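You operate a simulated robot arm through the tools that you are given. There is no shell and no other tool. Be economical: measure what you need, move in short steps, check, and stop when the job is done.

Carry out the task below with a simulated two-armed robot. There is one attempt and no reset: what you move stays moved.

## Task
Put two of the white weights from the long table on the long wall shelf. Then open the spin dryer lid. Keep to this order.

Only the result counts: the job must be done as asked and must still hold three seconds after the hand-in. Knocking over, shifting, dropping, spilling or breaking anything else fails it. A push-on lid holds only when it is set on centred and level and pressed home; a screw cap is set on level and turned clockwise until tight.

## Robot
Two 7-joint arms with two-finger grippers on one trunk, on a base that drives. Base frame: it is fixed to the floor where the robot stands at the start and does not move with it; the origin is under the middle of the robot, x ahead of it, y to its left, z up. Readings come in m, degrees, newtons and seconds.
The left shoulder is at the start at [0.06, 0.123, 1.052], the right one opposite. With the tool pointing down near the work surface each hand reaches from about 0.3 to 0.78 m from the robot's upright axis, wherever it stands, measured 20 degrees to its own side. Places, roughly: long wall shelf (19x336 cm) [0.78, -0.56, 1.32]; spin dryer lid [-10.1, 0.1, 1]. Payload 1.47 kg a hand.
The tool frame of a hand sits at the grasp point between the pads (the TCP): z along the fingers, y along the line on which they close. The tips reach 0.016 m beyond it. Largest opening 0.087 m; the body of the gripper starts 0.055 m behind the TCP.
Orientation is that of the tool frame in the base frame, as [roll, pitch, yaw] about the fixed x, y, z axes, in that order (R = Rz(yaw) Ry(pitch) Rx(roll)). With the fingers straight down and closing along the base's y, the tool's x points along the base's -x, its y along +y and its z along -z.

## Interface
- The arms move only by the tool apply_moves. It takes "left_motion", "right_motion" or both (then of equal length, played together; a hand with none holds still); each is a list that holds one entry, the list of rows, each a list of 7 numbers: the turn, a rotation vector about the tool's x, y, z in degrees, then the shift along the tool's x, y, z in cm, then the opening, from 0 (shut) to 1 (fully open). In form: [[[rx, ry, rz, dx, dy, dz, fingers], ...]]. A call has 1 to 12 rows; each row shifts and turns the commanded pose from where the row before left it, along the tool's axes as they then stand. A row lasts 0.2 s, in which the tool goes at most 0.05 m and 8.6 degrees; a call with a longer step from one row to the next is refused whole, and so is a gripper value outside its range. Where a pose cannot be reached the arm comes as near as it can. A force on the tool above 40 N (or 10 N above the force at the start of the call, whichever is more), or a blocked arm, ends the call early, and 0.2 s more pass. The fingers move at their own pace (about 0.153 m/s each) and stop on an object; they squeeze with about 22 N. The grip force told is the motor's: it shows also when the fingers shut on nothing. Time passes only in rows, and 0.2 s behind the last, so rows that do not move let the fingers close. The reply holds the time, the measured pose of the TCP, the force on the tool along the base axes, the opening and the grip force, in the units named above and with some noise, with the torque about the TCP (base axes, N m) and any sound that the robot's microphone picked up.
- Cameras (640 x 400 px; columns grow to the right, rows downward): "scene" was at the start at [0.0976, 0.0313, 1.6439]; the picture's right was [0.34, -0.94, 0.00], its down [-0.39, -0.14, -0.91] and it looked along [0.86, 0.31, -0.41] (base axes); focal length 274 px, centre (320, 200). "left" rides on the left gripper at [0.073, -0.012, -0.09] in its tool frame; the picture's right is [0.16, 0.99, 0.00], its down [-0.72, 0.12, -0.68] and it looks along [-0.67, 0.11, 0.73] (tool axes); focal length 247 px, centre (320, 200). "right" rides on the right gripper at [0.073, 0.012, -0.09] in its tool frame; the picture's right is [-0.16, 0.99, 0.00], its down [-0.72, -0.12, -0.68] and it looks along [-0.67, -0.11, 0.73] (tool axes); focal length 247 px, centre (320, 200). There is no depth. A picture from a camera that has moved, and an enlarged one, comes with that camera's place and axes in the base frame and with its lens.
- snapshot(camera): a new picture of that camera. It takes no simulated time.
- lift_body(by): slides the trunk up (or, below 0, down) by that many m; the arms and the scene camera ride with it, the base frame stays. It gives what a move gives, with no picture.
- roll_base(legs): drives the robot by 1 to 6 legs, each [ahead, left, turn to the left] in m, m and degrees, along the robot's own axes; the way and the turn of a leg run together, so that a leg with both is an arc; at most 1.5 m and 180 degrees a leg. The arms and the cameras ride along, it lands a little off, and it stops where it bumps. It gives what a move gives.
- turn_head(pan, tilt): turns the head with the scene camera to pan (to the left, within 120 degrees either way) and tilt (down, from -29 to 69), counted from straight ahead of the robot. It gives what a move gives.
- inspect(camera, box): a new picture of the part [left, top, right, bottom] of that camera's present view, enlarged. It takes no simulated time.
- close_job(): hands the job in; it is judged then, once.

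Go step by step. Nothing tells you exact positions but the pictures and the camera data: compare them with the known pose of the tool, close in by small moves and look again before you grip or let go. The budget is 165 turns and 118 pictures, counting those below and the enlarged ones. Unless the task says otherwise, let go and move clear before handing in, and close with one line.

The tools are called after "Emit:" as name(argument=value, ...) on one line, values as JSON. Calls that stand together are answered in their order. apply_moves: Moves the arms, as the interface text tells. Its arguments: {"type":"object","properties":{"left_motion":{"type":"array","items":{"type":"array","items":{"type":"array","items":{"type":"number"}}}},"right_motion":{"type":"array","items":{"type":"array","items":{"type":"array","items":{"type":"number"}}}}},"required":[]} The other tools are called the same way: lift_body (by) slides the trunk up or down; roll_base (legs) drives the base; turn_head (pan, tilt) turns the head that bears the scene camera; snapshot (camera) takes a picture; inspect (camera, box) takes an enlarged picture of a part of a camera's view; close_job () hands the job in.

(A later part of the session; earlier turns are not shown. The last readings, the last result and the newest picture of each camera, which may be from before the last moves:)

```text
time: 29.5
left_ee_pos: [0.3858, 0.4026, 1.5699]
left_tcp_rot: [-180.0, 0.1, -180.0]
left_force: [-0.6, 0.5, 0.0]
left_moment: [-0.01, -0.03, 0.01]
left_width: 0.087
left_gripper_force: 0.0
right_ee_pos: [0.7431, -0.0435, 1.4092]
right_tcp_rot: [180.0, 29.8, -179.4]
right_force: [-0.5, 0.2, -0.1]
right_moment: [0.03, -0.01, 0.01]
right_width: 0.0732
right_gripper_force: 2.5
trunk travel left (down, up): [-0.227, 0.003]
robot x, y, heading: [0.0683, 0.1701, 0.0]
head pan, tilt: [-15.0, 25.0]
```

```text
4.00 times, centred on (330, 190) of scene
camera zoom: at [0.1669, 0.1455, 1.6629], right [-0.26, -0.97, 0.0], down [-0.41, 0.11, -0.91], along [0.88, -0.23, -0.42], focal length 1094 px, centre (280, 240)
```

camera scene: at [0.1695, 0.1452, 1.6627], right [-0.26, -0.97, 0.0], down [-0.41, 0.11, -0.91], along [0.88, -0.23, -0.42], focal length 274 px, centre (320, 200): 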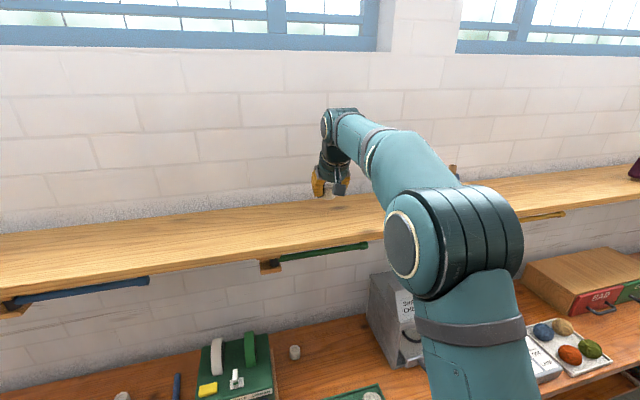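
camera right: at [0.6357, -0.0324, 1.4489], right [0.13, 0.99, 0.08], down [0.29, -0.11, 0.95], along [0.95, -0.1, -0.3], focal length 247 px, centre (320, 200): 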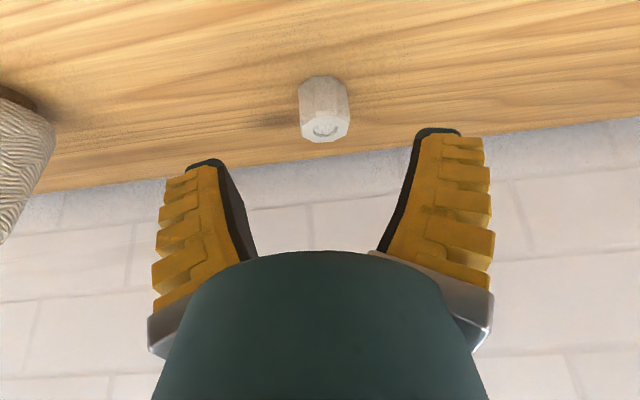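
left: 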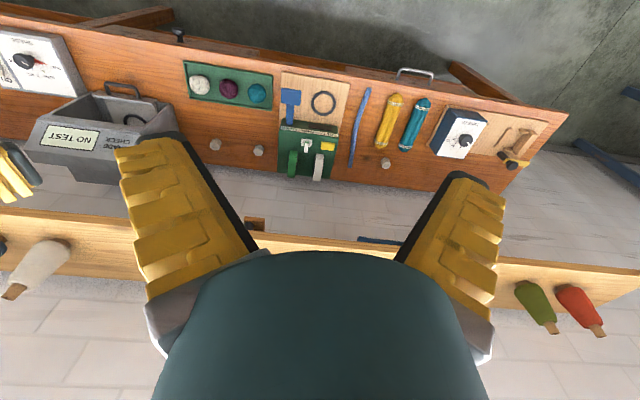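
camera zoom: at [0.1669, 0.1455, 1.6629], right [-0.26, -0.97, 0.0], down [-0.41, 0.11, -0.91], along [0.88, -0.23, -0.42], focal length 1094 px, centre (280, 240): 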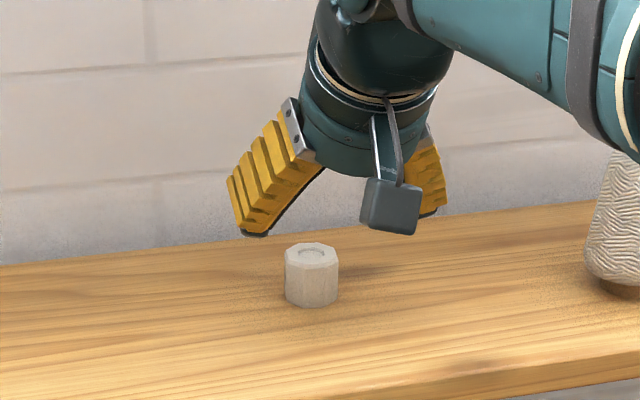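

Weight one stands on the shelf. For weight two at about (0.775, 0.072, 0.82), I'll back the base off, lower the trunk, shift left and drive in under the shelf, which avoids the fold limit.

Emit:
roll_base(legs=[[-0.24, 0, 0], [0, 0.115, 0]])

Emit:
lift_body(by=-0.14)

Emit:
apply_moves(right_motion=[[[0, 0, 0, 2, 0, 3.46, 1], [0, 0, 0, 2, 0, 3.46, 1], [0, 0, 0, 2, 0, 3.46, 1], [0, 0, 0, 2, 0, 3.46, 1], [0, 0, 0, 2, 0, 3.46, 1], [0, 0, 0, 2, 0, 3.46, 1], [0, 0, 0, 1.3, 0, 2.25, 1]]])

Emit:
turn_head(pan=-10, tilt=40)

Emit:
snapshot(camera="scene")

Emit:
snapshot(camera="right")

```text
time: 32.5
left_ee_pos: [0.1461, 0.5183, 1.5699]
left_tcp_rot: [-180.0, 0.0, 179.8]
left_force: [0.5, 0.7, -0.8]
left_moment: [0.0, -0.04, 0.01]
left_width: 0.0868
left_gripper_force: 0.1
right_ee_pos: [0.5042, 0.0729, 1.4089]
right_tcp_rot: [-179.9, 29.9, -179.5]
right_force: [-0.3, 0.0, 0.1]
right_moment: [-0.04, 0.01, 0.05]
right_width: 0.0731
right_gripper_force: 3.2
trunk travel left (down, up): [-0.227, 0.003]
robot x, y, heading: [-0.1743, 0.2854, -0.0]
head pan, tilt: [-15.0, 25.0]
```

```text
time: 34.2
left_ee_pos: [0.1452, 0.5191, 1.4309]
left_tcp_rot: [-180.0, 0.0, 179.9]
left_force: [0.0, -1.2, 0.5]
left_moment: [0.05, 0.02, -0.02]
left_width: 0.0871
left_gripper_force: 0.0
right_ee_pos: [0.5044, 0.0728, 1.2694]
right_tcp_rot: [-179.9, 30.0, -179.5]
right_force: [0.6, 0.2, -0.1]
right_moment: [-0.01, -0.02, -0.02]
right_width: 0.0735
right_gripper_force: 2.8
trunk travel left (down, up): [-0.087, 0.143]
robot x, y, heading: [-0.1738, 0.2868, -0.2]
head pan, tilt: [-15.0, 25.0]
```

```text
time: 35.8
left_ee_pos: [0.146, 0.5184, 1.4303]
left_tcp_rot: [-179.9, 0.0, 179.8]
left_force: [0.0, 0.1, 0.5]
left_moment: [-0.01, -0.04, 0.03]
left_width: 0.0868
left_gripper_force: 0.0
right_ee_pos: [0.5031, 0.0713, 1.0023]
right_tcp_rot: [-179.9, 29.9, -179.5]
right_force: [-0.5, -0.3, 0.0]
right_moment: [0.0, 0.0, 0.07]
right_width: 0.0871
right_gripper_force: 0.2
trunk travel left (down, up): [-0.087, 0.143]
robot x, y, heading: [-0.174, 0.2885, -0.1]
head pan, tilt: [-15.0, 25.0]
```

```text
time: 36.6
left_ee_pos: [0.1458, 0.5194, 1.4308]
left_tcp_rot: [180.0, 0.0, 179.9]
left_force: [-0.1, 0.1, 0.0]
left_moment: [-0.01, -0.01, 0.0]
left_width: 0.087
left_gripper_force: 0.1
right_ee_pos: [0.5025, 0.0728, 1.0019]
right_tcp_rot: [-179.9, 30.0, -179.5]
right_force: [-0.9, 0.0, -0.5]
right_moment: [-0.01, -0.01, -0.02]
right_width: 0.0871
right_gripper_force: 0.2
trunk travel left (down, up): [-0.087, 0.143]
robot x, y, heading: [-0.1725, 0.2842, 0.0]
head pan, tilt: [-10.0, 40.0]
```

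```text
82 pictures are left
camera scene: at [-0.078, 0.273, 1.4996], right [-0.17, -0.98, 0.0], down [-0.63, 0.11, -0.77], along [0.75, -0.13, -0.64], focal length 274 px, centre (320, 200)
```

scene: 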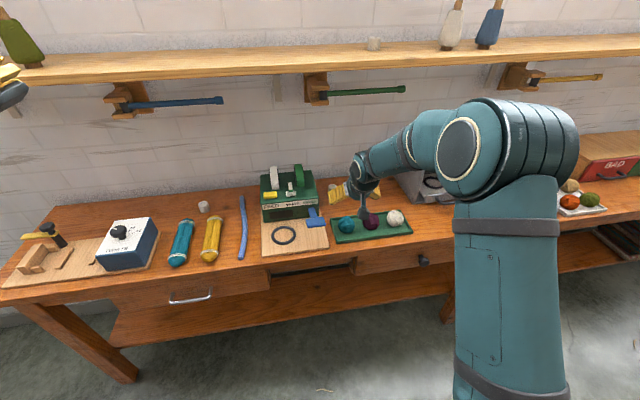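

```text
81 pictures are left
camera right: at [0.3947, 0.0838, 1.0427], right [0.13, 0.99, 0.08], down [0.29, -0.11, 0.95], along [0.95, -0.1, -0.3], focal length 247 px, centre (320, 200)
```

right: 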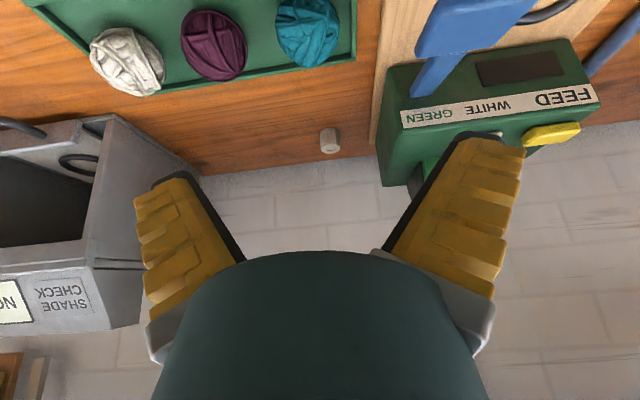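

Weight 1 is confirmed at about (0.771, 0.069, 0.82), and the machine side is at y = 0.145. I'll drive in 0.2 m with the hand at z = 1.0.

Emit:
roll_base(legs=[[0.2, 0, 0]])

Emit:
snapshot(camera="right")

Emit:
snapshot(camera="scene")

```text
time: 38.2
left_ee_pos: [0.3435, 0.5176, 1.43]
left_tcp_rot: [179.9, -0.1, 179.9]
left_force: [-0.1, 1.0, -0.1]
left_moment: [-0.02, 0.03, 0.0]
left_width: 0.0871
left_gripper_force: 0.2
right_ee_pos: [0.7001, 0.0717, 1.0024]
right_tcp_rot: [-179.9, 29.9, -179.6]
right_force: [0.3, -0.3, 0.3]
right_moment: [0.0, -0.01, -0.01]
right_width: 0.087
right_gripper_force: 0.0
trunk travel left (down, up): [-0.087, 0.143]
robot x, y, heading: [0.0251, 0.2888, -0.4]
head pan, tilt: [-10.0, 40.0]
```

```text
80 pictures are left
camera right: at [0.5919, 0.083, 1.0421], right [0.13, 0.99, 0.08], down [0.29, -0.11, 0.95], along [0.95, -0.1, -0.3], focal length 247 px, centre (320, 200)
```

right: 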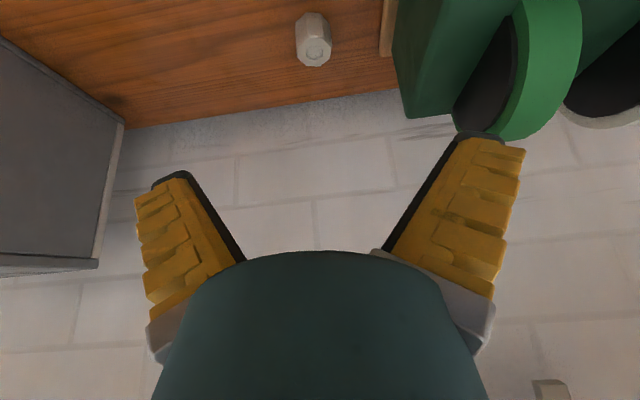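

```text
79 pictures are left
camera scene: at [0.1198, 0.2726, 1.4994], right [-0.18, -0.98, 0.0], down [-0.63, 0.11, -0.77], along [0.75, -0.13, -0.64], focal length 274 px, centre (320, 200)
```

scene: 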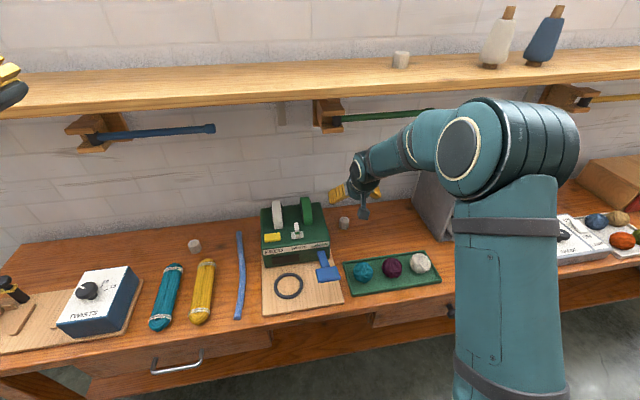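

Coming down toward weight 1, stopping a few centimetres short to check.

Emit:
apply_moves(right_motion=[[[0, 0, 0, 0.6, -0.1, 4, 1], [0, 0, 0, 0.6, -0.1, 4, 1], [0, 0, 0, 0.5, -0.1, 4, 1]]])

Emit:
snapshot(camera="right")

Emit:
inspect(camera="scene", box=[260, 150, 420, 250])

```text
time: 39.0
left_ee_pos: [0.344, 0.5184, 1.431]
left_tcp_rot: [-180.0, -0.1, 179.9]
left_force: [0.6, 0.8, -0.7]
left_moment: [-0.01, -0.02, 0.01]
left_width: 0.0872
left_gripper_force: 0.0
right_ee_pos: [0.7467, 0.0699, 0.8885]
right_tcp_rot: [-179.8, 29.9, -179.4]
right_force: [-0.4, -0.1, 0.5]
right_moment: [0.04, 0.0, -0.02]
right_width: 0.0869
right_gripper_force: 0.0
trunk travel left (down, up): [-0.087, 0.143]
robot x, y, heading: [0.0297, 0.2862, -0.1]
head pan, tilt: [-10.0, 40.0]
```

```text
78 pictures are left
camera right: at [0.6381, 0.0816, 0.9281], right [0.13, 0.99, 0.08], down [0.29, -0.11, 0.95], along [0.95, -0.1, -0.3], focal length 247 px, centre (320, 200)
```

right: 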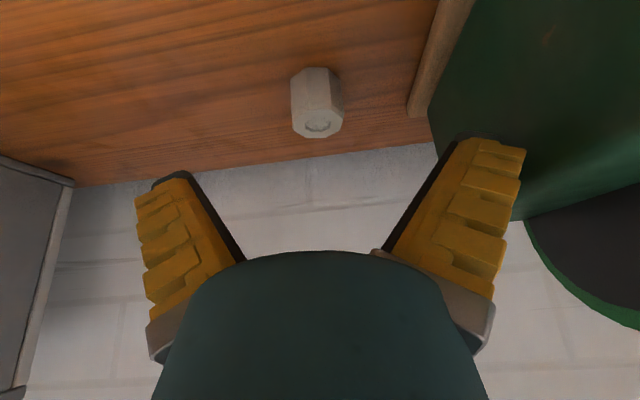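

```text
4.00 times, centred on (340, 200) of scene
camera zoom: at [0.1199, 0.2724, 1.4994], right [-0.18, -0.98, 0.0], down [-0.63, 0.11, -0.77], along [0.75, -0.13, -0.64], focal length 1094 px, centre (240, 200)
```

zoom: 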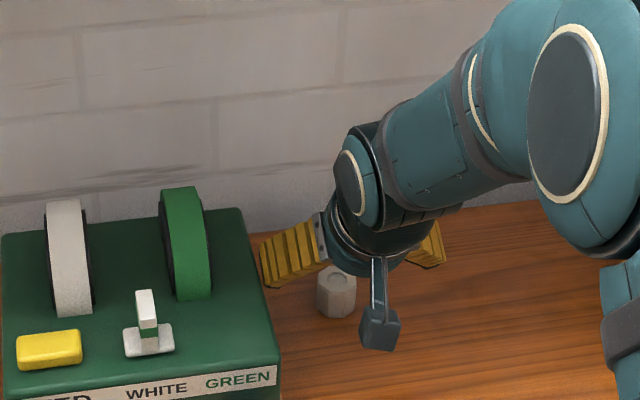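

Aligned. I'll descend the last 6 cm and grip.

Emit:
apply_moves(right_motion=[[[0, 0, 0, 0.33, 0.05, 3.1, 0.85], [0, 0, 0, 0.33, 0.05, 3.1, 0.85], [0, 0, 0, 0, 0, 0, 0.85], [0, 0, 0, 0, 0, 0, 0.3], [0, 0, 0, 0, 0, 0, 0], [0, 0, 0, 0, 0, 0, 0]]])

Emit:
snapshot(camera="right")

```text
time: 40.4
left_ee_pos: [0.3416, 0.5185, 1.4304]
left_tcp_rot: [180.0, 0.0, 179.9]
left_force: [-0.3, -0.2, -0.1]
left_moment: [-0.03, -0.03, -0.05]
left_width: 0.0872
left_gripper_force: 0.1
right_ee_pos: [0.7677, 0.0701, 0.8333]
right_tcp_rot: [-179.8, 30.0, -179.6]
right_force: [-0.8, -0.9, 3.3]
right_moment: [-0.05, -0.04, -0.05]
right_width: 0.03
right_gripper_force: 22.1
trunk travel left (down, up): [-0.087, 0.143]
robot x, y, heading: [0.0231, 0.2866, -0.1]
head pan, tilt: [-10.0, 40.0]
```

```text
76 pictures are left
camera right: at [0.6599, 0.0821, 0.8727], right [0.13, 0.99, 0.08], down [0.29, -0.11, 0.95], along [0.95, -0.1, -0.3], focal length 247 px, centre (320, 200)
```

right: 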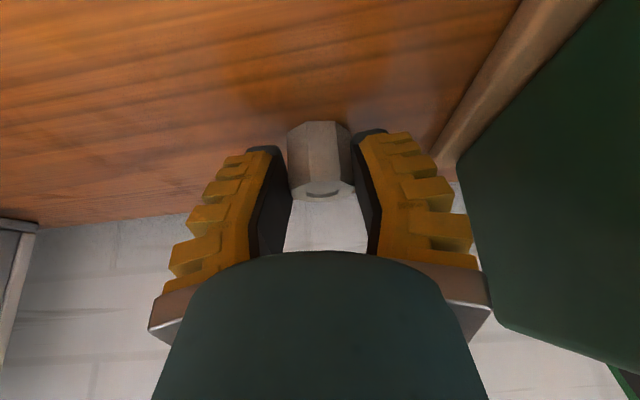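

Gripped at 30 mm. I'll lift along the reverse path, then back the base out.

Emit:
apply_moves(right_motion=[[[0, 0, 0, -1.2, 0, -2.1, 0], [0, 0, 0, -0.6, 0, -4, 0], [0, 0, 0, -0.6, 0, -4, 0], [0, 0, 0, -0.6, 0, -4, 0], [0, 0, 0, -0.6, 0, -4, 0]]])

Emit:
roll_base(legs=[[-0.22, 0, 0]])

Emit:
snapshot(camera="scene")

Emit:
snapshot(camera="right")

```text
time: 41.6
left_ee_pos: [0.3422, 0.518, 1.4301]
left_tcp_rot: [-179.9, 0.0, 179.9]
left_force: [0.7, 0.2, 0.0]
left_moment: [-0.04, 0.0, 0.01]
left_width: 0.0867
left_gripper_force: 0.0
right_ee_pos: [0.7101, 0.0707, 1.0075]
right_tcp_rot: [-179.9, 29.9, -179.6]
right_force: [-0.3, -0.1, -1.0]
right_moment: [-0.01, 0.02, 0.01]
right_width: 0.0277
right_gripper_force: 22.4
trunk travel left (down, up): [-0.087, 0.143]
robot x, y, heading: [0.0295, 0.2853, -0.0]
head pan, tilt: [-10.0, 40.0]
```

```text
time: 43.3
left_ee_pos: [0.1217, 0.5197, 1.4295]
left_tcp_rot: [180.0, 0.0, 179.9]
left_force: [0.0, -0.3, 0.4]
left_moment: [0.01, -0.05, 0.01]
left_width: 0.0871
left_gripper_force: 0.0
right_ee_pos: [0.4889, 0.0699, 1.0066]
right_tcp_rot: [-179.8, 30.0, -179.6]
right_force: [-0.3, -0.3, -2.5]
right_moment: [0.01, 0.01, -0.02]
right_width: 0.0271
right_gripper_force: 22.2
trunk travel left (down, up): [-0.087, 0.143]
robot x, y, heading: [-0.1965, 0.2909, 0.1]
head pan, tilt: [-10.0, 40.0]
```

```text
75 pictures are left
camera scene: at [-0.1021, 0.273, 1.4996], right [-0.18, -0.98, 0.0], down [-0.63, 0.11, -0.77], along [0.75, -0.13, -0.64], focal length 274 px, centre (320, 200)
```

scene: 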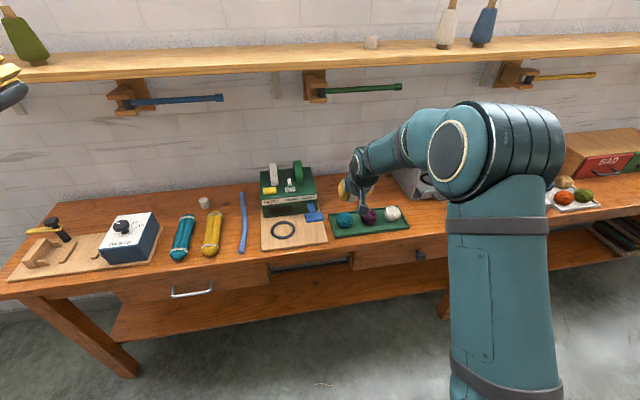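

```text
74 pictures are left
camera right: at [0.3818, 0.0815, 1.047], right [0.13, 0.99, 0.08], down [0.29, -0.11, 0.95], along [0.95, -0.1, -0.3], focal length 247 px, centre (320, 200)
```

right: 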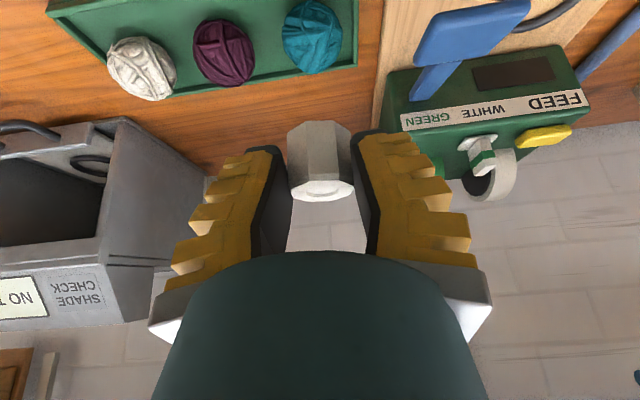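

Clear of the table. Now I raise the arm and trunk above shelf level.

Emit:
apply_moves(right_motion=[[[0, 0, 0, -2.1, 0, -3.7, 0], [0, 0, 0, -2.1, 0, -3.7, 0], [0, 0, 0, -2.1, 0, -3.7, 0], [0, 0, 0, -2.1, 0, -3.7, 0], [0, 0, 0, -2.1, 0, -3.7, 0], [0, 0, 0, -2.1, 0, -3.7, 0]]])

Emit:
lift_body(by=0.14)

Emit:
turn_head(pan=-15, tilt=25)

```text
time: 44.7
left_ee_pos: [0.1234, 0.5189, 1.4304]
left_tcp_rot: [-180.0, 0.1, 180.0]
left_force: [0.2, 0.2, 0.0]
left_moment: [0.0, -0.02, -0.04]
left_width: 0.0871
left_gripper_force: 0.1
right_ee_pos: [0.4871, 0.0706, 1.2619]
right_tcp_rot: [-179.9, 29.9, -179.5]
right_force: [-0.2, 0.3, -1.0]
right_moment: [0.01, 0.06, 0.02]
right_width: 0.0269
right_gripper_force: 21.8
trunk travel left (down, up): [-0.087, 0.143]
robot x, y, heading: [-0.1893, 0.2903, 0.0]
head pan, tilt: [-10.0, 40.0]
```

```text
time: 46.3
left_ee_pos: [0.123, 0.5185, 1.5704]
left_tcp_rot: [-180.0, 0.0, 179.9]
left_force: [0.4, 0.7, -0.5]
left_moment: [-0.01, 0.02, 0.02]
left_width: 0.0871
left_gripper_force: 0.1
right_ee_pos: [0.489, 0.0701, 1.4018]
right_tcp_rot: [-179.8, 29.9, -179.6]
right_force: [-1.1, -0.4, -1.5]
right_moment: [-0.03, 0.02, 0.01]
right_width: 0.0265
right_gripper_force: 22.0
trunk travel left (down, up): [-0.227, 0.003]
robot x, y, heading: [-0.1977, 0.2894, 0.0]
head pan, tilt: [-10.0, 40.0]
```

```text
time: 47.1
left_ee_pos: [0.1231, 0.519, 1.5706]
left_tcp_rot: [-179.9, 0.0, 179.9]
left_force: [-0.2, 0.6, -0.2]
left_moment: [0.01, 0.0, -0.02]
left_width: 0.087
left_gripper_force: 0.0
right_ee_pos: [0.4879, 0.0693, 1.4014]
right_tcp_rot: [-179.8, 29.8, -179.6]
right_force: [0.5, 0.0, -2.2]
right_moment: [0.0, 0.04, 0.02]
right_width: 0.0268
right_gripper_force: 22.6
trunk travel left (down, up): [-0.227, 0.003]
robot x, y, heading: [-0.1909, 0.288, 0.0]
head pan, tilt: [-15.0, 25.0]
```

Grip width is creeping slightly, so I'll drive forward over the shelf promptly and check the weight.

Emit:
roll_base(legs=[[0.27, 0, 0]])

Emit:
snapshot(camera="right")

Emit:
snapshot(camera="scene")

```text
time: 49.0
left_ee_pos: [0.3954, 0.5161, 1.57]
left_tcp_rot: [180.0, 0.0, 179.7]
left_force: [1.1, -0.2, -0.5]
left_moment: [-0.01, 0.0, 0.0]
left_width: 0.0871
left_gripper_force: 0.0
right_ee_pos: [0.7594, 0.0655, 1.4008]
right_tcp_rot: [-179.8, 30.0, -179.8]
right_force: [0.2, -0.7, -2.0]
right_moment: [0.03, 0.02, 0.0]
right_width: 0.0267
right_gripper_force: 22.3
trunk travel left (down, up): [-0.227, 0.003]
robot x, y, heading: [0.0805, 0.2873, -0.3]
head pan, tilt: [-15.0, 25.0]
```

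```text
73 pictures are left
camera right: at [0.6518, 0.0784, 1.4417], right [0.13, 0.99, 0.08], down [0.29, -0.11, 0.95], along [0.95, -0.1, -0.3], focal length 247 px, centre (320, 200)
```

right: 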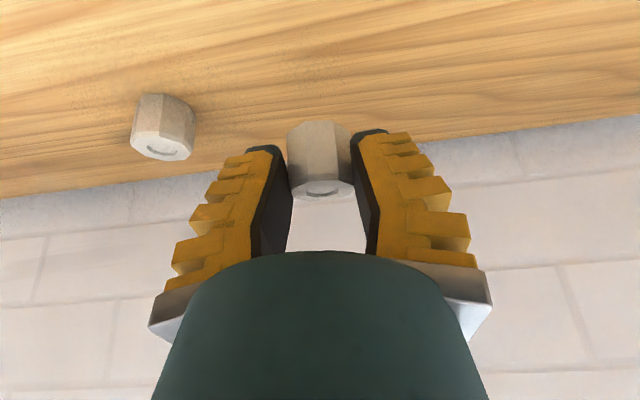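

```text
72 pictures are left
camera scene: at [0.1763, 0.2624, 1.6628], right [-0.26, -0.96, 0.0], down [-0.41, 0.11, -0.91], along [0.87, -0.24, -0.42], focal length 274 px, centre (320, 200)
```

scene: 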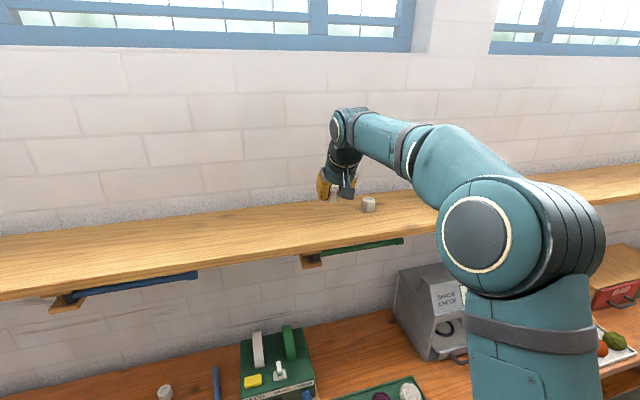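

Weight still held upright. I'll go forward 1.5 cm and lower it toward contact at about z = 1.352.

Emit:
apply_moves(right_motion=[[[0, 0, 0, -0.8, 0, 2.5, 0], [0, 0, 0, 0.5, 0, 0.87, 0], [0, 0, 0, 0.45, 0, 0.78, 0], [0, 0, 0, 0, 0, 0, 0]]])

Emit:
inspect(camera="scene", box=[280, 150, 410, 231])

```text
time: 50.0
left_ee_pos: [0.3957, 0.5162, 1.5701]
left_tcp_rot: [-180.0, 0.0, 179.7]
left_force: [0.1, 0.1, -1.0]
left_moment: [0.0, 0.0, 0.0]
left_width: 0.087
left_gripper_force: 0.1
right_ee_pos: [0.7788, 0.066, 1.3644]
right_tcp_rot: [-179.9, 29.8, -179.8]
right_force: [-0.6, 0.7, -1.8]
right_moment: [-0.02, 0.02, 0.02]
right_width: 0.0266
right_gripper_force: 21.7
trunk travel left (down, up): [-0.227, 0.003]
robot x, y, heading: [0.0732, 0.2873, -0.1]
head pan, tilt: [-15.0, 25.0]
```

```text
4.92 times, centred on (345, 190) of scene
camera zoom: at [0.176, 0.2625, 1.6628], right [-0.26, -0.96, 0.0], down [-0.41, 0.11, -0.91], along [0.87, -0.24, -0.42], focal length 1347 px, centre (197, 247)
```

zoom: 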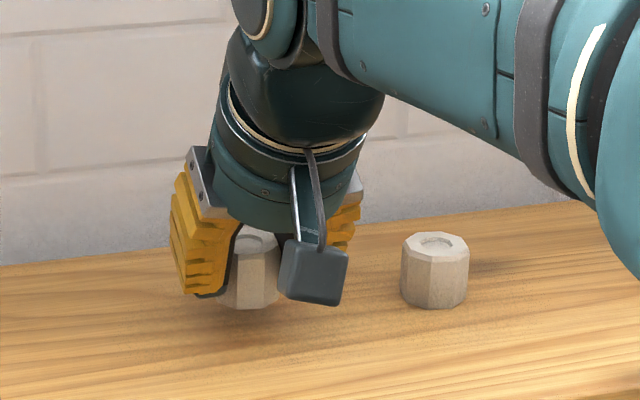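

Emit:
apply_moves(right_motion=[[[0, 0, 0, 0.2, 0, 0.35, 0], [0, 0, 0, 0.15, 0, 0.26, 0], [0, 0, 0, 0, 0, 0, 0]]])

Emit:
apply_moves(right_motion=[[[0, 0, 0, 0.15, 0, 0.26, 0], [0, 0, 0, 0, 0, 0, 0]]])

Emit:
apply_moves(right_motion=[[[0, 0, 0, 0.1, 0, 0.17, 0], [0, 0, 0, 0, 0, 0, 0]]])

Emit:
inspect(camera="scene", box=[280, 150, 410, 231])

```text
time: 50.8
left_ee_pos: [0.3954, 0.5169, 1.5705]
left_tcp_rot: [180.0, 0.0, 179.8]
left_force: [-0.2, -0.6, 0.1]
left_moment: [0.0, 0.0, 0.01]
left_width: 0.087
left_gripper_force: 0.0
right_ee_pos: [0.7771, 0.0678, 1.3571]
right_tcp_rot: [-179.8, 29.9, -179.8]
right_force: [-0.2, -0.3, -2.6]
right_moment: [-0.03, 0.06, -0.03]
right_width: 0.0266
right_gripper_force: 22.2
trunk travel left (down, up): [-0.227, 0.003]
robot x, y, heading: [0.0766, 0.285, -0.5]
head pan, tilt: [-15.0, 25.0]
```

```text
time: 51.4
left_ee_pos: [0.3953, 0.5167, 1.5712]
left_tcp_rot: [-180.0, 0.0, 179.7]
left_force: [-0.2, 0.3, 0.2]
left_moment: [-0.02, 0.01, -0.01]
left_width: 0.0871
left_gripper_force: 0.0
right_ee_pos: [0.7794, 0.0662, 1.3558]
right_tcp_rot: [-179.9, 29.9, -179.8]
right_force: [0.0, 1.2, -1.8]
right_moment: [0.02, 0.03, -0.03]
right_width: 0.0265
right_gripper_force: 22.0
trunk travel left (down, up): [-0.227, 0.003]
robot x, y, heading: [0.073, 0.2835, -0.4]
head pan, tilt: [-15.0, 25.0]
```

```text
time: 52.0
left_ee_pos: [0.3963, 0.5172, 1.5698]
left_tcp_rot: [179.9, 0.0, 179.7]
left_force: [-0.8, 0.1, -0.4]
left_moment: [0.01, -0.01, 0.01]
left_width: 0.087
left_gripper_force: 0.0
right_ee_pos: [0.7794, 0.0659, 1.3527]
right_tcp_rot: [-179.9, 30.0, -179.7]
right_force: [0.8, 0.5, 1.9]
right_moment: [-0.01, -0.07, 0.01]
right_width: 0.0268
right_gripper_force: 21.8
trunk travel left (down, up): [-0.227, 0.003]
robot x, y, heading: [0.0778, 0.2881, -0.2]
head pan, tilt: [-15.0, 25.0]
```

```text
4.92 times, centred on (345, 190) of scene
camera zoom: at [0.1757, 0.2627, 1.6628], right [-0.26, -0.96, 0.0], down [-0.41, 0.11, -0.91], along [0.87, -0.24, -0.42], focal length 1347 px, centre (197, 247)
```

zoom: 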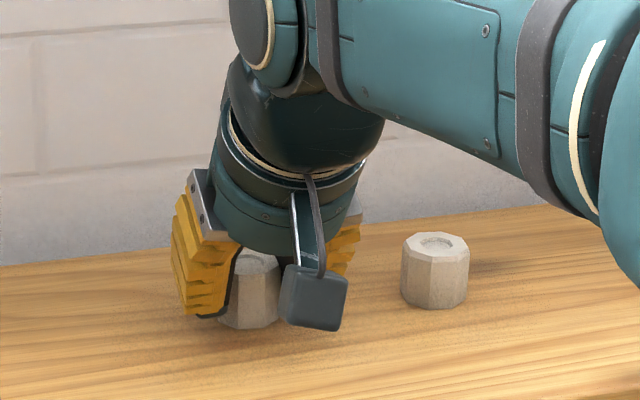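

Contact has begun at z = 1.352. I'll press 1.5 mm more, then release gently and withdraw.

Emit:
apply_moves(right_motion=[[[0, 0, 0, 0.08, 0, 0.13, 0], [0, 0, 0, 0, 0, 0, 0], [0, 0, 0, 0, 0, 0, 0.55], [0, 0, 0, 0, 0, 0, 0.8], [0, 0, 0, 0, 0, 0, 0.8], [0, 0, 0, 0, 0, -3, 0.8], [0, 0, 0, 0, 0, -4, 0.8]]])

Emit:
inspect(camera="scene", box=[250, 140, 410, 240])

Emit:
snapshot(camera="right")

```text
time: 53.6
left_ee_pos: [0.394, 0.5164, 1.5706]
left_tcp_rot: [-180.0, 0.1, 179.7]
left_force: [-0.5, -0.2, -0.5]
left_moment: [0.03, -0.01, 0.02]
left_width: 0.087
left_gripper_force: 0.0
right_ee_pos: [0.745, 0.0665, 1.4122]
right_tcp_rot: [-179.9, 30.0, -179.8]
right_force: [-0.1, 1.0, -0.2]
right_moment: [-0.02, 0.0, 0.0]
right_width: 0.0731
right_gripper_force: 2.5
trunk travel left (down, up): [-0.227, 0.003]
robot x, y, heading: [0.0752, 0.2852, -0.4]
head pan, tilt: [-15.0, 25.0]
```

```text
4.00 times, centred on (330, 190) of scene
camera zoom: at [0.1746, 0.2626, 1.6629], right [-0.26, -0.96, 0.0], down [-0.41, 0.11, -0.91], along [0.87, -0.24, -0.42], focal length 1094 px, centre (280, 240)
```

zoom: 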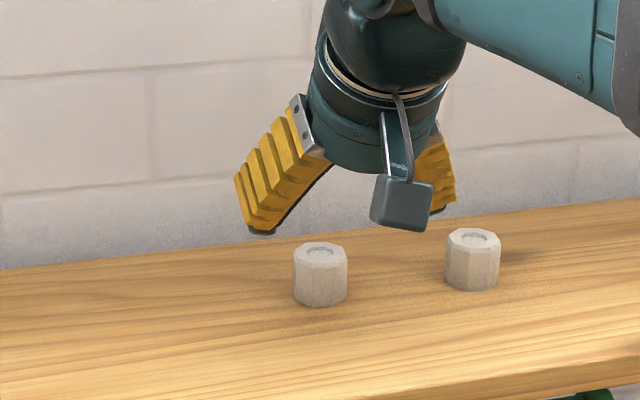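

```text
68 pictures are left
camera right: at [0.6368, 0.0783, 1.4525], right [0.13, 0.99, 0.08], down [0.29, -0.11, 0.95], along [0.95, -0.1, -0.3], focal length 247 px, centre (320, 200)
```

right: 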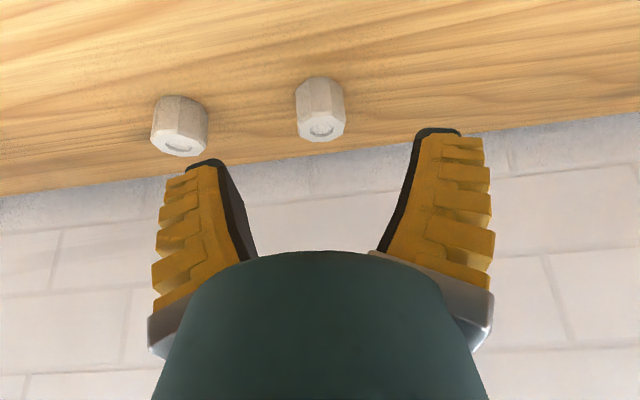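

Both weights stand on the shelf. I'll back away, tuck the right arm in and turn around to find the spin dryer, which should be about 10 m behind.

Emit:
roll_base(legs=[[-0.5, 0, 0]])

Emit:
apply_moves(right_motion=[[[0, 7.5, 0, 2, 0, -2, 0.8], [0, 7.5, 0, 3, 0, -1, 0.8], [0, 7.5, 0, 4, 0, 0, 0.8], [0, 7.5, 0, 4, 0, 0, 0.8], [0, 0, 0, 4, 0, 0, 0.8], [0, 0, 0, 4, 0, 0, 0.8]]])

Emit:
roll_base(legs=[[0, 0, 180]])

Emit:
turn_head(pan=0, tilt=15)

Emit:
snapshot(camera="scene")

```text
time: 56.0
left_ee_pos: [-0.004, 0.5224, 1.5714]
left_tcp_rot: [180.0, 0.2, 179.6]
left_force: [-1.5, -0.3, 0.8]
left_moment: [0.01, -0.06, 0.02]
left_width: 0.087
left_gripper_force: 0.1
right_ee_pos: [0.3475, 0.0706, 1.4143]
right_tcp_rot: [-179.8, 30.1, -179.9]
right_force: [-0.7, 0.1, 1.4]
right_moment: [-0.01, 0.0, 0.0]
right_width: 0.0734
right_gripper_force: 2.6
trunk travel left (down, up): [-0.227, 0.003]
robot x, y, heading: [-0.3191, 0.2946, -0.4]
head pan, tilt: [-15.0, 25.0]
stopped in leg 1: the robot was blocked; the commanded pose is now the measured one
```

```text
time: 57.4
left_ee_pos: [-0.0004, 0.5219, 1.5721]
left_tcp_rot: [179.9, 0.1, 179.5]
left_force: [0.3, -0.5, 0.1]
left_moment: [-0.01, 0.01, -0.02]
left_width: 0.0869
left_gripper_force: 0.3
right_ee_pos: [0.1326, 0.0688, 1.4031]
right_tcp_rot: [-179.8, 0.0, -180.0]
right_force: [0.5, -0.3, -0.1]
right_moment: [0.02, -0.03, 0.01]
right_width: 0.0732
right_gripper_force: 2.3
trunk travel left (down, up): [-0.227, 0.003]
robot x, y, heading: [-0.3193, 0.2921, -0.5]
head pan, tilt: [-15.0, 25.0]
```

```text
time: 58.5
left_ee_pos: [-0.0022, 0.5315, 1.5705]
left_tcp_rot: [179.9, -0.1, -179.0]
left_force: [0.5, 0.6, -1.1]
left_moment: [0.01, 0.02, -0.04]
left_width: 0.0869
left_gripper_force: 0.0
right_ee_pos: [0.1424, 0.0805, 1.4009]
right_tcp_rot: [-179.9, -0.1, -178.6]
right_force: [0.1, 0.7, -0.2]
right_moment: [0.0, 0.01, 0.0]
right_width: 0.0731
right_gripper_force: 2.2
trunk travel left (down, up): [-0.227, 0.003]
robot x, y, heading: [-0.3194, 0.2946, 0.9]
head pan, tilt: [-15.0, 25.0]
stopped in leg 1: the robot was blocked; the commanded pose is now the measured one
```

```text
time: 59.3
left_ee_pos: [-0.0031, 0.5307, 1.5696]
left_tcp_rot: [179.9, -0.1, -178.9]
left_force: [-0.5, 0.0, -0.1]
left_moment: [-0.01, -0.03, -0.02]
left_width: 0.0871
left_gripper_force: 0.2
right_ee_pos: [0.1416, 0.08, 1.4009]
right_tcp_rot: [-179.9, -0.1, -178.6]
right_force: [0.0, -0.4, 0.1]
right_moment: [0.05, -0.02, 0.0]
right_width: 0.0732
right_gripper_force: 2.5
trunk travel left (down, up): [-0.227, 0.003]
robot x, y, heading: [-0.3182, 0.2945, 0.7]
head pan, tilt: [0.0, 15.0]
```

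```text
67 pictures are left
camera scene: at [-0.2122, 0.2956, 1.679], right [0.02, -1.0, 0.0], down [-0.26, 0.0, -0.97], along [0.97, 0.02, -0.26], focal length 274 px, centre (320, 200)
```

scene: 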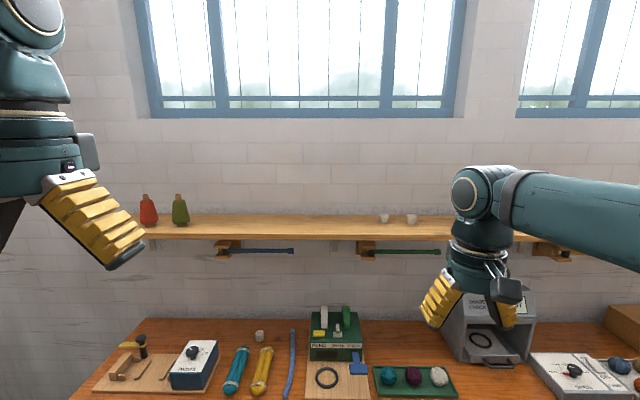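

Something behind blocks the base, so I'll look backward to both sides.

Emit:
turn_head(pan=118, tilt=45)

Emit:
snapshot(camera="scene")

Emit:
turn_head(pan=-118, tilt=45)

Emit:
snapshot(camera="scene")

```text
time: 61.2
left_ee_pos: [-0.0019, 0.5319, 1.571]
left_tcp_rot: [179.9, 0.0, -179.0]
left_force: [0.2, 0.2, 0.6]
left_moment: [0.02, -0.02, 0.01]
left_width: 0.0868
left_gripper_force: 0.1
right_ee_pos: [0.1427, 0.0807, 1.4018]
right_tcp_rot: [-179.9, -0.1, -178.6]
right_force: [-0.2, 0.3, 0.4]
right_moment: [0.01, -0.03, 0.05]
right_width: 0.0732
right_gripper_force: 1.6
trunk travel left (down, up): [-0.227, 0.003]
robot x, y, heading: [-0.3174, 0.2956, 1.1]
head pan, tilt: [118.0, 45.0]
```

```text
66 pictures are left
camera scene: at [-0.3448, 0.3653, 1.6322], right [0.88, 0.48, 0.0], down [0.34, -0.62, -0.71], along [-0.34, 0.62, -0.71], focal length 274 px, centre (320, 200)
```

scene: 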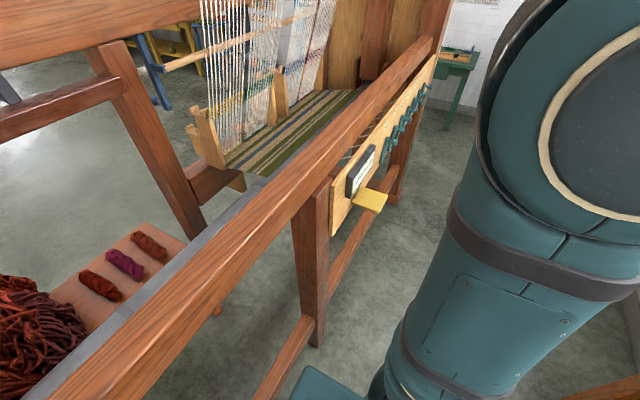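

```text
time: 64.6
left_ee_pos: [-0.003, 0.5306, 1.5688]
left_tcp_rot: [179.9, 0.0, -179.0]
left_force: [0.2, 0.6, 0.1]
left_moment: [-0.03, 0.03, 0.0]
left_width: 0.0869
left_gripper_force: 0.0
right_ee_pos: [0.1418, 0.0818, 1.4021]
right_tcp_rot: [-179.9, -0.1, -178.6]
right_force: [0.5, 0.8, 0.1]
right_moment: [0.02, 0.0, 0.01]
right_width: 0.073
right_gripper_force: 2.6
trunk travel left (down, up): [-0.227, 0.003]
robot x, y, heading: [-0.317, 0.2933, 1.2]
head pan, tilt: [-118.0, 45.0]
```

```text
65 pictures are left
camera scene: at [-0.3423, 0.2217, 1.6322], right [-0.89, 0.45, 0.0], down [0.32, 0.63, -0.71], along [-0.32, -0.63, -0.71], focal length 274 px, centre (320, 200)
```

scene: 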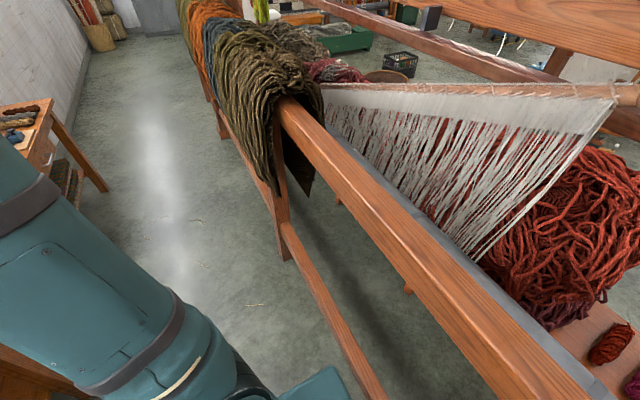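

A loom stands behind and the robot is in an aisle between it and the table, so I'll center myself there and look along both aisle directions.

Emit:
roll_base(legs=[[0.2, 0, -1]])

Emit:
turn_head(pan=95, tilt=22)

Emit:
snapshot(camera="scene")

Emit:
turn_head(pan=-110, tilt=22)

Emit:
snapshot(camera="scene")

```text
time: 66.2
left_ee_pos: [0.2039, 0.5269, 1.5696]
left_tcp_rot: [179.9, -0.1, -179.9]
left_force: [-0.7, 0.0, -0.3]
left_moment: [0.0, 0.02, 0.0]
left_width: 0.0869
left_gripper_force: 0.0
right_ee_pos: [0.3401, 0.0747, 1.4023]
right_tcp_rot: [-179.9, -0.1, -179.6]
right_force: [0.2, -0.4, -0.5]
right_moment: [-0.02, 0.05, 0.01]
right_width: 0.073
right_gripper_force: 2.3
trunk travel left (down, up): [-0.227, 0.003]
robot x, y, heading: [-0.1128, 0.2938, 0.0]
head pan, tilt: [-118.0, 45.0]
```

```text
time: 69.3
left_ee_pos: [0.2033, 0.5286, 1.57]
left_tcp_rot: [179.9, -0.1, -180.0]
left_force: [0.0, 0.5, 0.4]
left_moment: [-0.03, -0.02, -0.02]
left_width: 0.0872
left_gripper_force: 0.0
right_ee_pos: [0.3409, 0.0753, 1.4023]
right_tcp_rot: [-179.8, -0.1, -179.6]
right_force: [0.5, 0.0, -0.3]
right_moment: [0.02, 0.01, -0.02]
right_width: 0.073
right_gripper_force: 2.2
trunk travel left (down, up): [-0.227, 0.003]
robot x, y, heading: [-0.1135, 0.3, 0.2]
head pan, tilt: [95.0, 22.0]
```

```text
64 pictures are left
camera scene: at [-0.1117, 0.3882, 1.6677], right [1.0, 0.09, 0.0], down [0.03, -0.37, -0.93], along [-0.08, 0.92, -0.37], focal length 274 px, centre (320, 200)
```

scene: 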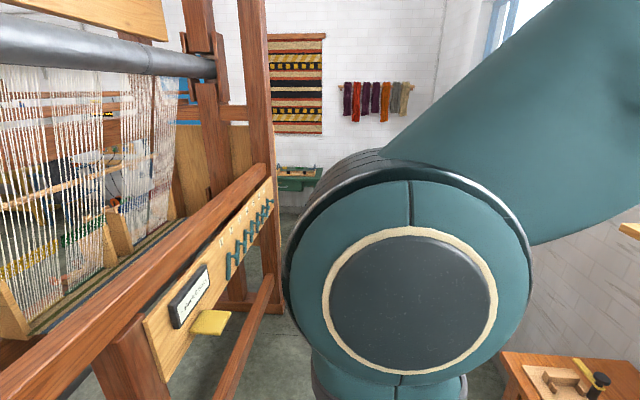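

```text
time: 72.3
left_ee_pos: [0.2027, 0.5271, 1.5707]
left_tcp_rot: [180.0, -0.1, -179.8]
left_force: [-0.1, 0.7, 1.0]
left_moment: [0.01, 0.03, 0.02]
left_width: 0.087
left_gripper_force: 0.1
right_ee_pos: [0.3405, 0.074, 1.4022]
right_tcp_rot: [-179.9, -0.2, -179.6]
right_force: [0.3, -0.6, 0.3]
right_moment: [-0.01, -0.01, 0.01]
right_width: 0.0733
right_gripper_force: 2.1
trunk travel left (down, up): [-0.227, 0.003]
robot x, y, heading: [-0.1134, 0.2916, -0.1]
head pan, tilt: [-110.0, 22.0]
```

```text
63 pictures are left
camera scene: at [-0.1352, 0.2085, 1.6677], right [-0.94, 0.34, 0.0], down [0.13, 0.35, -0.93], along [-0.32, -0.87, -0.37], focal length 274 px, centre (320, 200)
```

scene: 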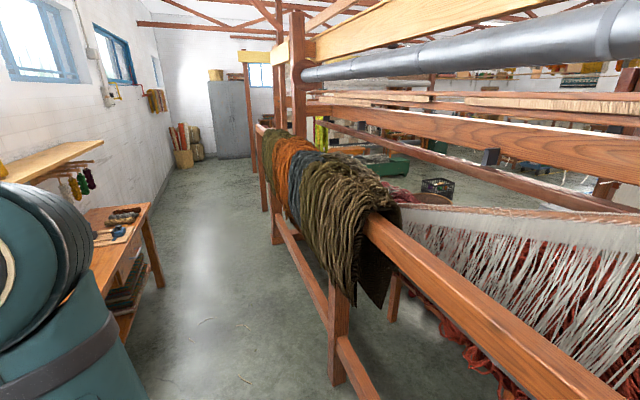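

The left route looks shortest: the loom ends at about y = 2.2 with a gap before the end wall. I'll strafe left in stages.

Emit:
roll_base(legs=[[0, 1.2, 0]])

Emit:
turn_head(pan=60, tilt=40)

Emit:
snapshot(camera="scene")

Emit:
turn_head(pan=118, tilt=25)

Emit:
snapshot(camera="scene")

```text
time: 83.2
left_ee_pos: [0.206, 1.7453, 1.5706]
left_tcp_rot: [179.9, 0.0, 179.8]
left_force: [-1.4, -0.5, -0.8]
left_moment: [-0.01, 0.02, 0.02]
left_width: 0.0872
left_gripper_force: 0.0
right_ee_pos: [0.3411, 1.2922, 1.4016]
right_tcp_rot: [-180.0, -0.1, -179.8]
right_force: [0.0, -0.4, 0.3]
right_moment: [-0.02, -0.01, 0.04]
right_width: 0.0732
right_gripper_force: 2.5
trunk travel left (down, up): [-0.227, 0.003]
robot x, y, heading: [-0.1134, 1.5115, -0.0]
head pan, tilt: [-110.0, 22.0]
```

```text
time: 85.8
left_ee_pos: [0.2044, 1.7443, 1.5706]
left_tcp_rot: [179.9, 0.0, 179.8]
left_force: [0.7, -0.1, 0.4]
left_moment: [-0.03, 0.0, 0.0]
left_width: 0.087
left_gripper_force: 0.0
right_ee_pos: [0.3409, 1.292, 1.4024]
right_tcp_rot: [-179.9, -0.1, -179.8]
right_force: [-0.2, -0.7, 0.6]
right_moment: [0.0, -0.04, 0.01]
right_width: 0.0732
right_gripper_force: 2.8
trunk travel left (down, up): [-0.227, 0.003]
robot x, y, heading: [-0.1111, 1.5144, -0.1]
head pan, tilt: [60.0, 40.0]
```

```text
62 pictures are left
camera scene: at [-0.0592, 1.5881, 1.6395], right [0.86, -0.5, 0.0], down [-0.32, -0.56, -0.77], along [0.39, 0.66, -0.64], focal length 274 px, centre (320, 200)
```

scene: 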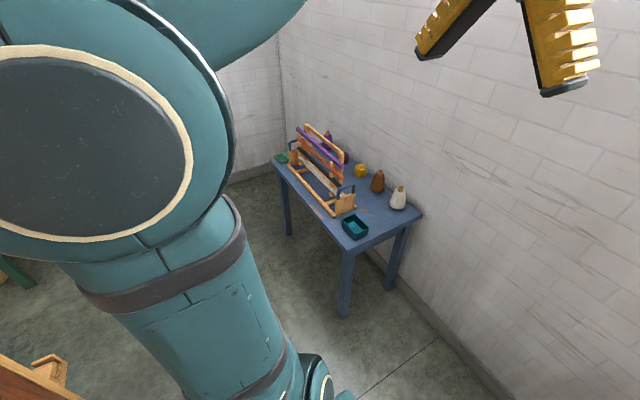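

```text
time: 87.0
left_ee_pos: [0.2046, 1.7452, 1.5706]
left_tcp_rot: [180.0, 0.0, 179.8]
left_force: [-0.1, -0.2, 1.2]
left_moment: [0.0, -0.02, -0.01]
left_width: 0.087
left_gripper_force: 0.0
right_ee_pos: [0.3403, 1.2917, 1.4014]
right_tcp_rot: [-179.9, -0.2, -179.8]
right_force: [0.2, 0.0, -0.1]
right_moment: [-0.02, 0.0, 0.01]
right_width: 0.0729
right_gripper_force: 2.0
trunk travel left (down, up): [-0.227, 0.003]
robot x, y, heading: [-0.1106, 1.5112, -0.2]
head pan, tilt: [118.0, 25.0]
```

```text
61 pictures are left
camera scene: at [-0.1449, 1.5961, 1.6628], right [0.88, 0.47, 0.0], down [0.2, -0.37, -0.91], along [-0.42, 0.8, -0.42], focal length 274 px, centre (320, 200)
```

scene: 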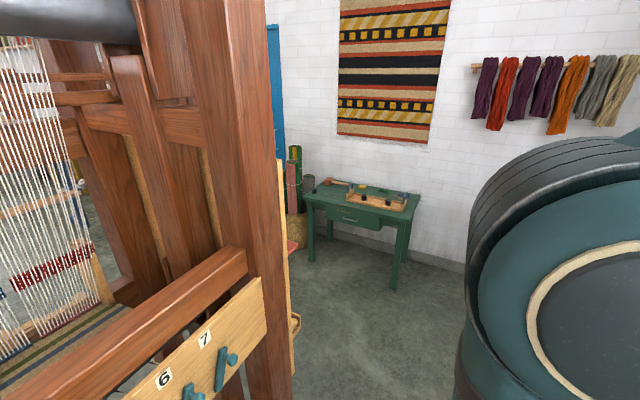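

The corridor behind the loom is free between y ≈ 2.25 and 3.4. I'll strafe to y ≈ 2.8 and turn around there.

Emit:
roll_base(legs=[[0, 1.3, 0], [0, 0, 90]])

Emit:
turn_head(pan=60, tilt=30)

Emit:
snapshot(camera="scene")

```text
time: 102.2
left_ee_pos: [-0.3487, 3.1035, 1.57]
left_tcp_rot: [179.9, -0.1, -90.4]
left_force: [-0.3, -0.9, 0.4]
left_moment: [-0.02, 0.0, -0.03]
left_width: 0.0871
left_gripper_force: 0.1
right_ee_pos: [0.1054, 3.237, 1.4024]
right_tcp_rot: [-179.9, -0.1, -89.9]
right_force: [-0.8, 0.0, 0.2]
right_moment: [0.01, 0.0, 0.03]
right_width: 0.073
right_gripper_force: 1.9
trunk travel left (down, up): [-0.227, 0.003]
robot x, y, heading: [-0.1217, 2.7849, 89.7]
head pan, tilt: [118.0, 25.0]
```

```text
time: 103.5
left_ee_pos: [-0.3486, 3.1026, 1.5708]
left_tcp_rot: [179.8, 0.0, -90.4]
left_force: [0.5, -0.4, -0.1]
left_moment: [0.02, 0.0, 0.02]
left_width: 0.087
left_gripper_force: 0.1
right_ee_pos: [0.1055, 3.2385, 1.4028]
right_tcp_rot: [-179.9, -0.1, -90.0]
right_force: [0.4, 0.4, -0.8]
right_moment: [0.0, -0.03, 0.0]
right_width: 0.073
right_gripper_force: 1.8
trunk travel left (down, up): [-0.227, 0.003]
robot x, y, heading: [-0.1191, 2.7886, 89.5]
head pan, tilt: [60.0, 30.0]
```

```text
60 pictures are left
camera scene: at [-0.1962, 2.841, 1.6549], right [0.51, 0.86, 0.0], down [0.43, -0.25, -0.87], along [-0.75, 0.44, -0.5], focal length 274 px, centre (320, 200)
```

scene: 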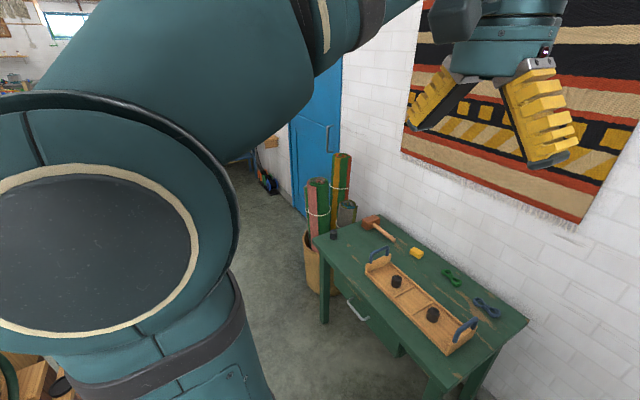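

There's free floor ahead along -x past the green table and basket. I'll finish the turn and look down the path.

Emit:
roll_base(legs=[[0, 0, 90]])

Emit:
turn_head(pan=0, tilt=20)

Emit:
snapshot(camera="scene")

```text
time: 107.6
left_ee_pos: [-0.4431, 2.5654, 1.5711]
left_tcp_rot: [179.9, 0.0, -2.1]
left_force: [0.5, -0.7, 0.2]
left_moment: [0.03, 0.0, -0.03]
left_width: 0.087
left_gripper_force: 0.1
right_ee_pos: [-0.5655, 3.0234, 1.4031]
right_tcp_rot: [-179.9, -0.1, -1.6]
right_force: [-0.9, 0.6, 0.4]
right_moment: [0.0, 0.02, 0.01]
right_width: 0.0731
right_gripper_force: 2.3
trunk travel left (down, up): [-0.227, 0.003]
robot x, y, heading: [-0.1216, 2.783, 178.0]
head pan, tilt: [60.0, 30.0]
```

```text
time: 108.9
left_ee_pos: [-0.4454, 2.5643, 1.5699]
left_tcp_rot: [179.8, 0.0, -2.1]
left_force: [0.2, 0.1, 0.7]
left_moment: [-0.03, 0.01, -0.02]
left_width: 0.0874
left_gripper_force: 0.0
right_ee_pos: [-0.5643, 3.0231, 1.4033]
right_tcp_rot: [-179.9, -0.1, -1.6]
right_force: [-1.0, 0.2, 0.8]
right_moment: [0.02, -0.05, 0.01]
right_width: 0.0732
right_gripper_force: 2.5
trunk travel left (down, up): [-0.227, 0.003]
robot x, y, heading: [-0.1159, 2.7858, 178.0]
head pan, tilt: [0.0, 20.0]
```

```text
59 pictures are left
camera scene: at [-0.2214, 2.789, 1.6709], right [0.04, 1.0, 0.0], down [0.34, -0.01, -0.94], along [-0.94, 0.03, -0.34], focal length 274 px, centre (320, 200)
```

scene: 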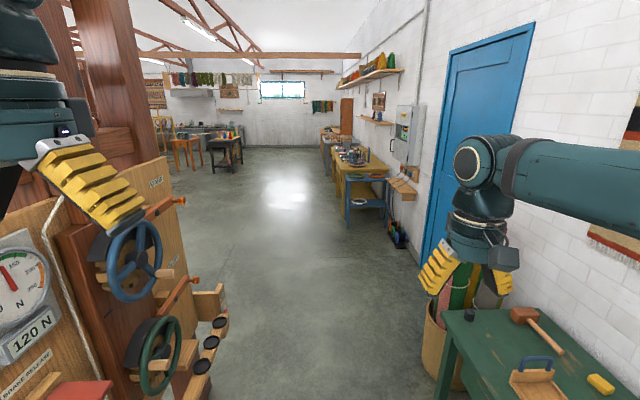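

The loom side carries handwheels and pedals on my left, so I'll shift right a bit, straighten and drive ahead in stages.

Emit:
roll_base(legs=[[0, -0.16, 2], [1.5, 0, 0], [1.2, 0, 0]])

Emit:
turn_head(pan=30, tilt=18)

Emit:
snapshot(camera="scene")

```text
time: 123.6
left_ee_pos: [-3.1135, 2.7185, 1.5703]
left_tcp_rot: [179.9, 0.0, 0.5]
left_force: [-1.2, -0.6, 0.2]
left_moment: [0.0, -0.01, 0.0]
left_width: 0.0871
left_gripper_force: 0.1
right_ee_pos: [-3.2545, 3.1692, 1.4011]
right_tcp_rot: [-179.9, -0.1, 0.7]
right_force: [0.4, 0.1, 0.1]
right_moment: [-0.03, 0.0, -0.03]
right_width: 0.0732
right_gripper_force: 2.9
trunk travel left (down, up): [-0.227, 0.003]
robot x, y, heading: [-2.7946, 2.9529, -179.9]
head pan, tilt: [0.0, 20.0]
```

```text
time: 124.5
left_ee_pos: [-3.1145, 2.7171, 1.5704]
left_tcp_rot: [179.9, -0.1, 0.4]
left_force: [0.4, -0.7, -0.3]
left_moment: [-0.01, 0.01, -0.01]
left_width: 0.087
left_gripper_force: 0.1
right_ee_pos: [-3.2526, 3.17, 1.4023]
right_tcp_rot: [-179.9, -0.1, 0.7]
right_force: [0.1, 0.3, 0.1]
right_moment: [0.0, 0.03, -0.01]
right_width: 0.073
right_gripper_force: 2.9
trunk travel left (down, up): [-0.227, 0.003]
robot x, y, heading: [-2.7986, 2.9501, -179.6]
head pan, tilt: [30.0, 18.0]
```

```text
58 pictures are left
camera scene: at [-2.8878, 2.9047, 1.6742], right [-0.5, 0.86, 0.0], down [0.27, 0.16, -0.95], along [-0.82, -0.48, -0.31], focal length 274 px, centre (320, 200)
```

scene: 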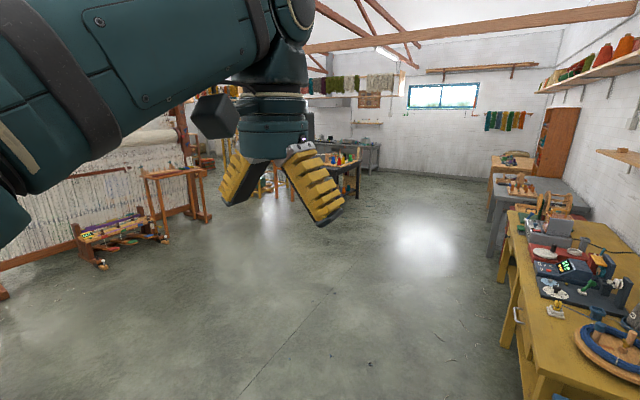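

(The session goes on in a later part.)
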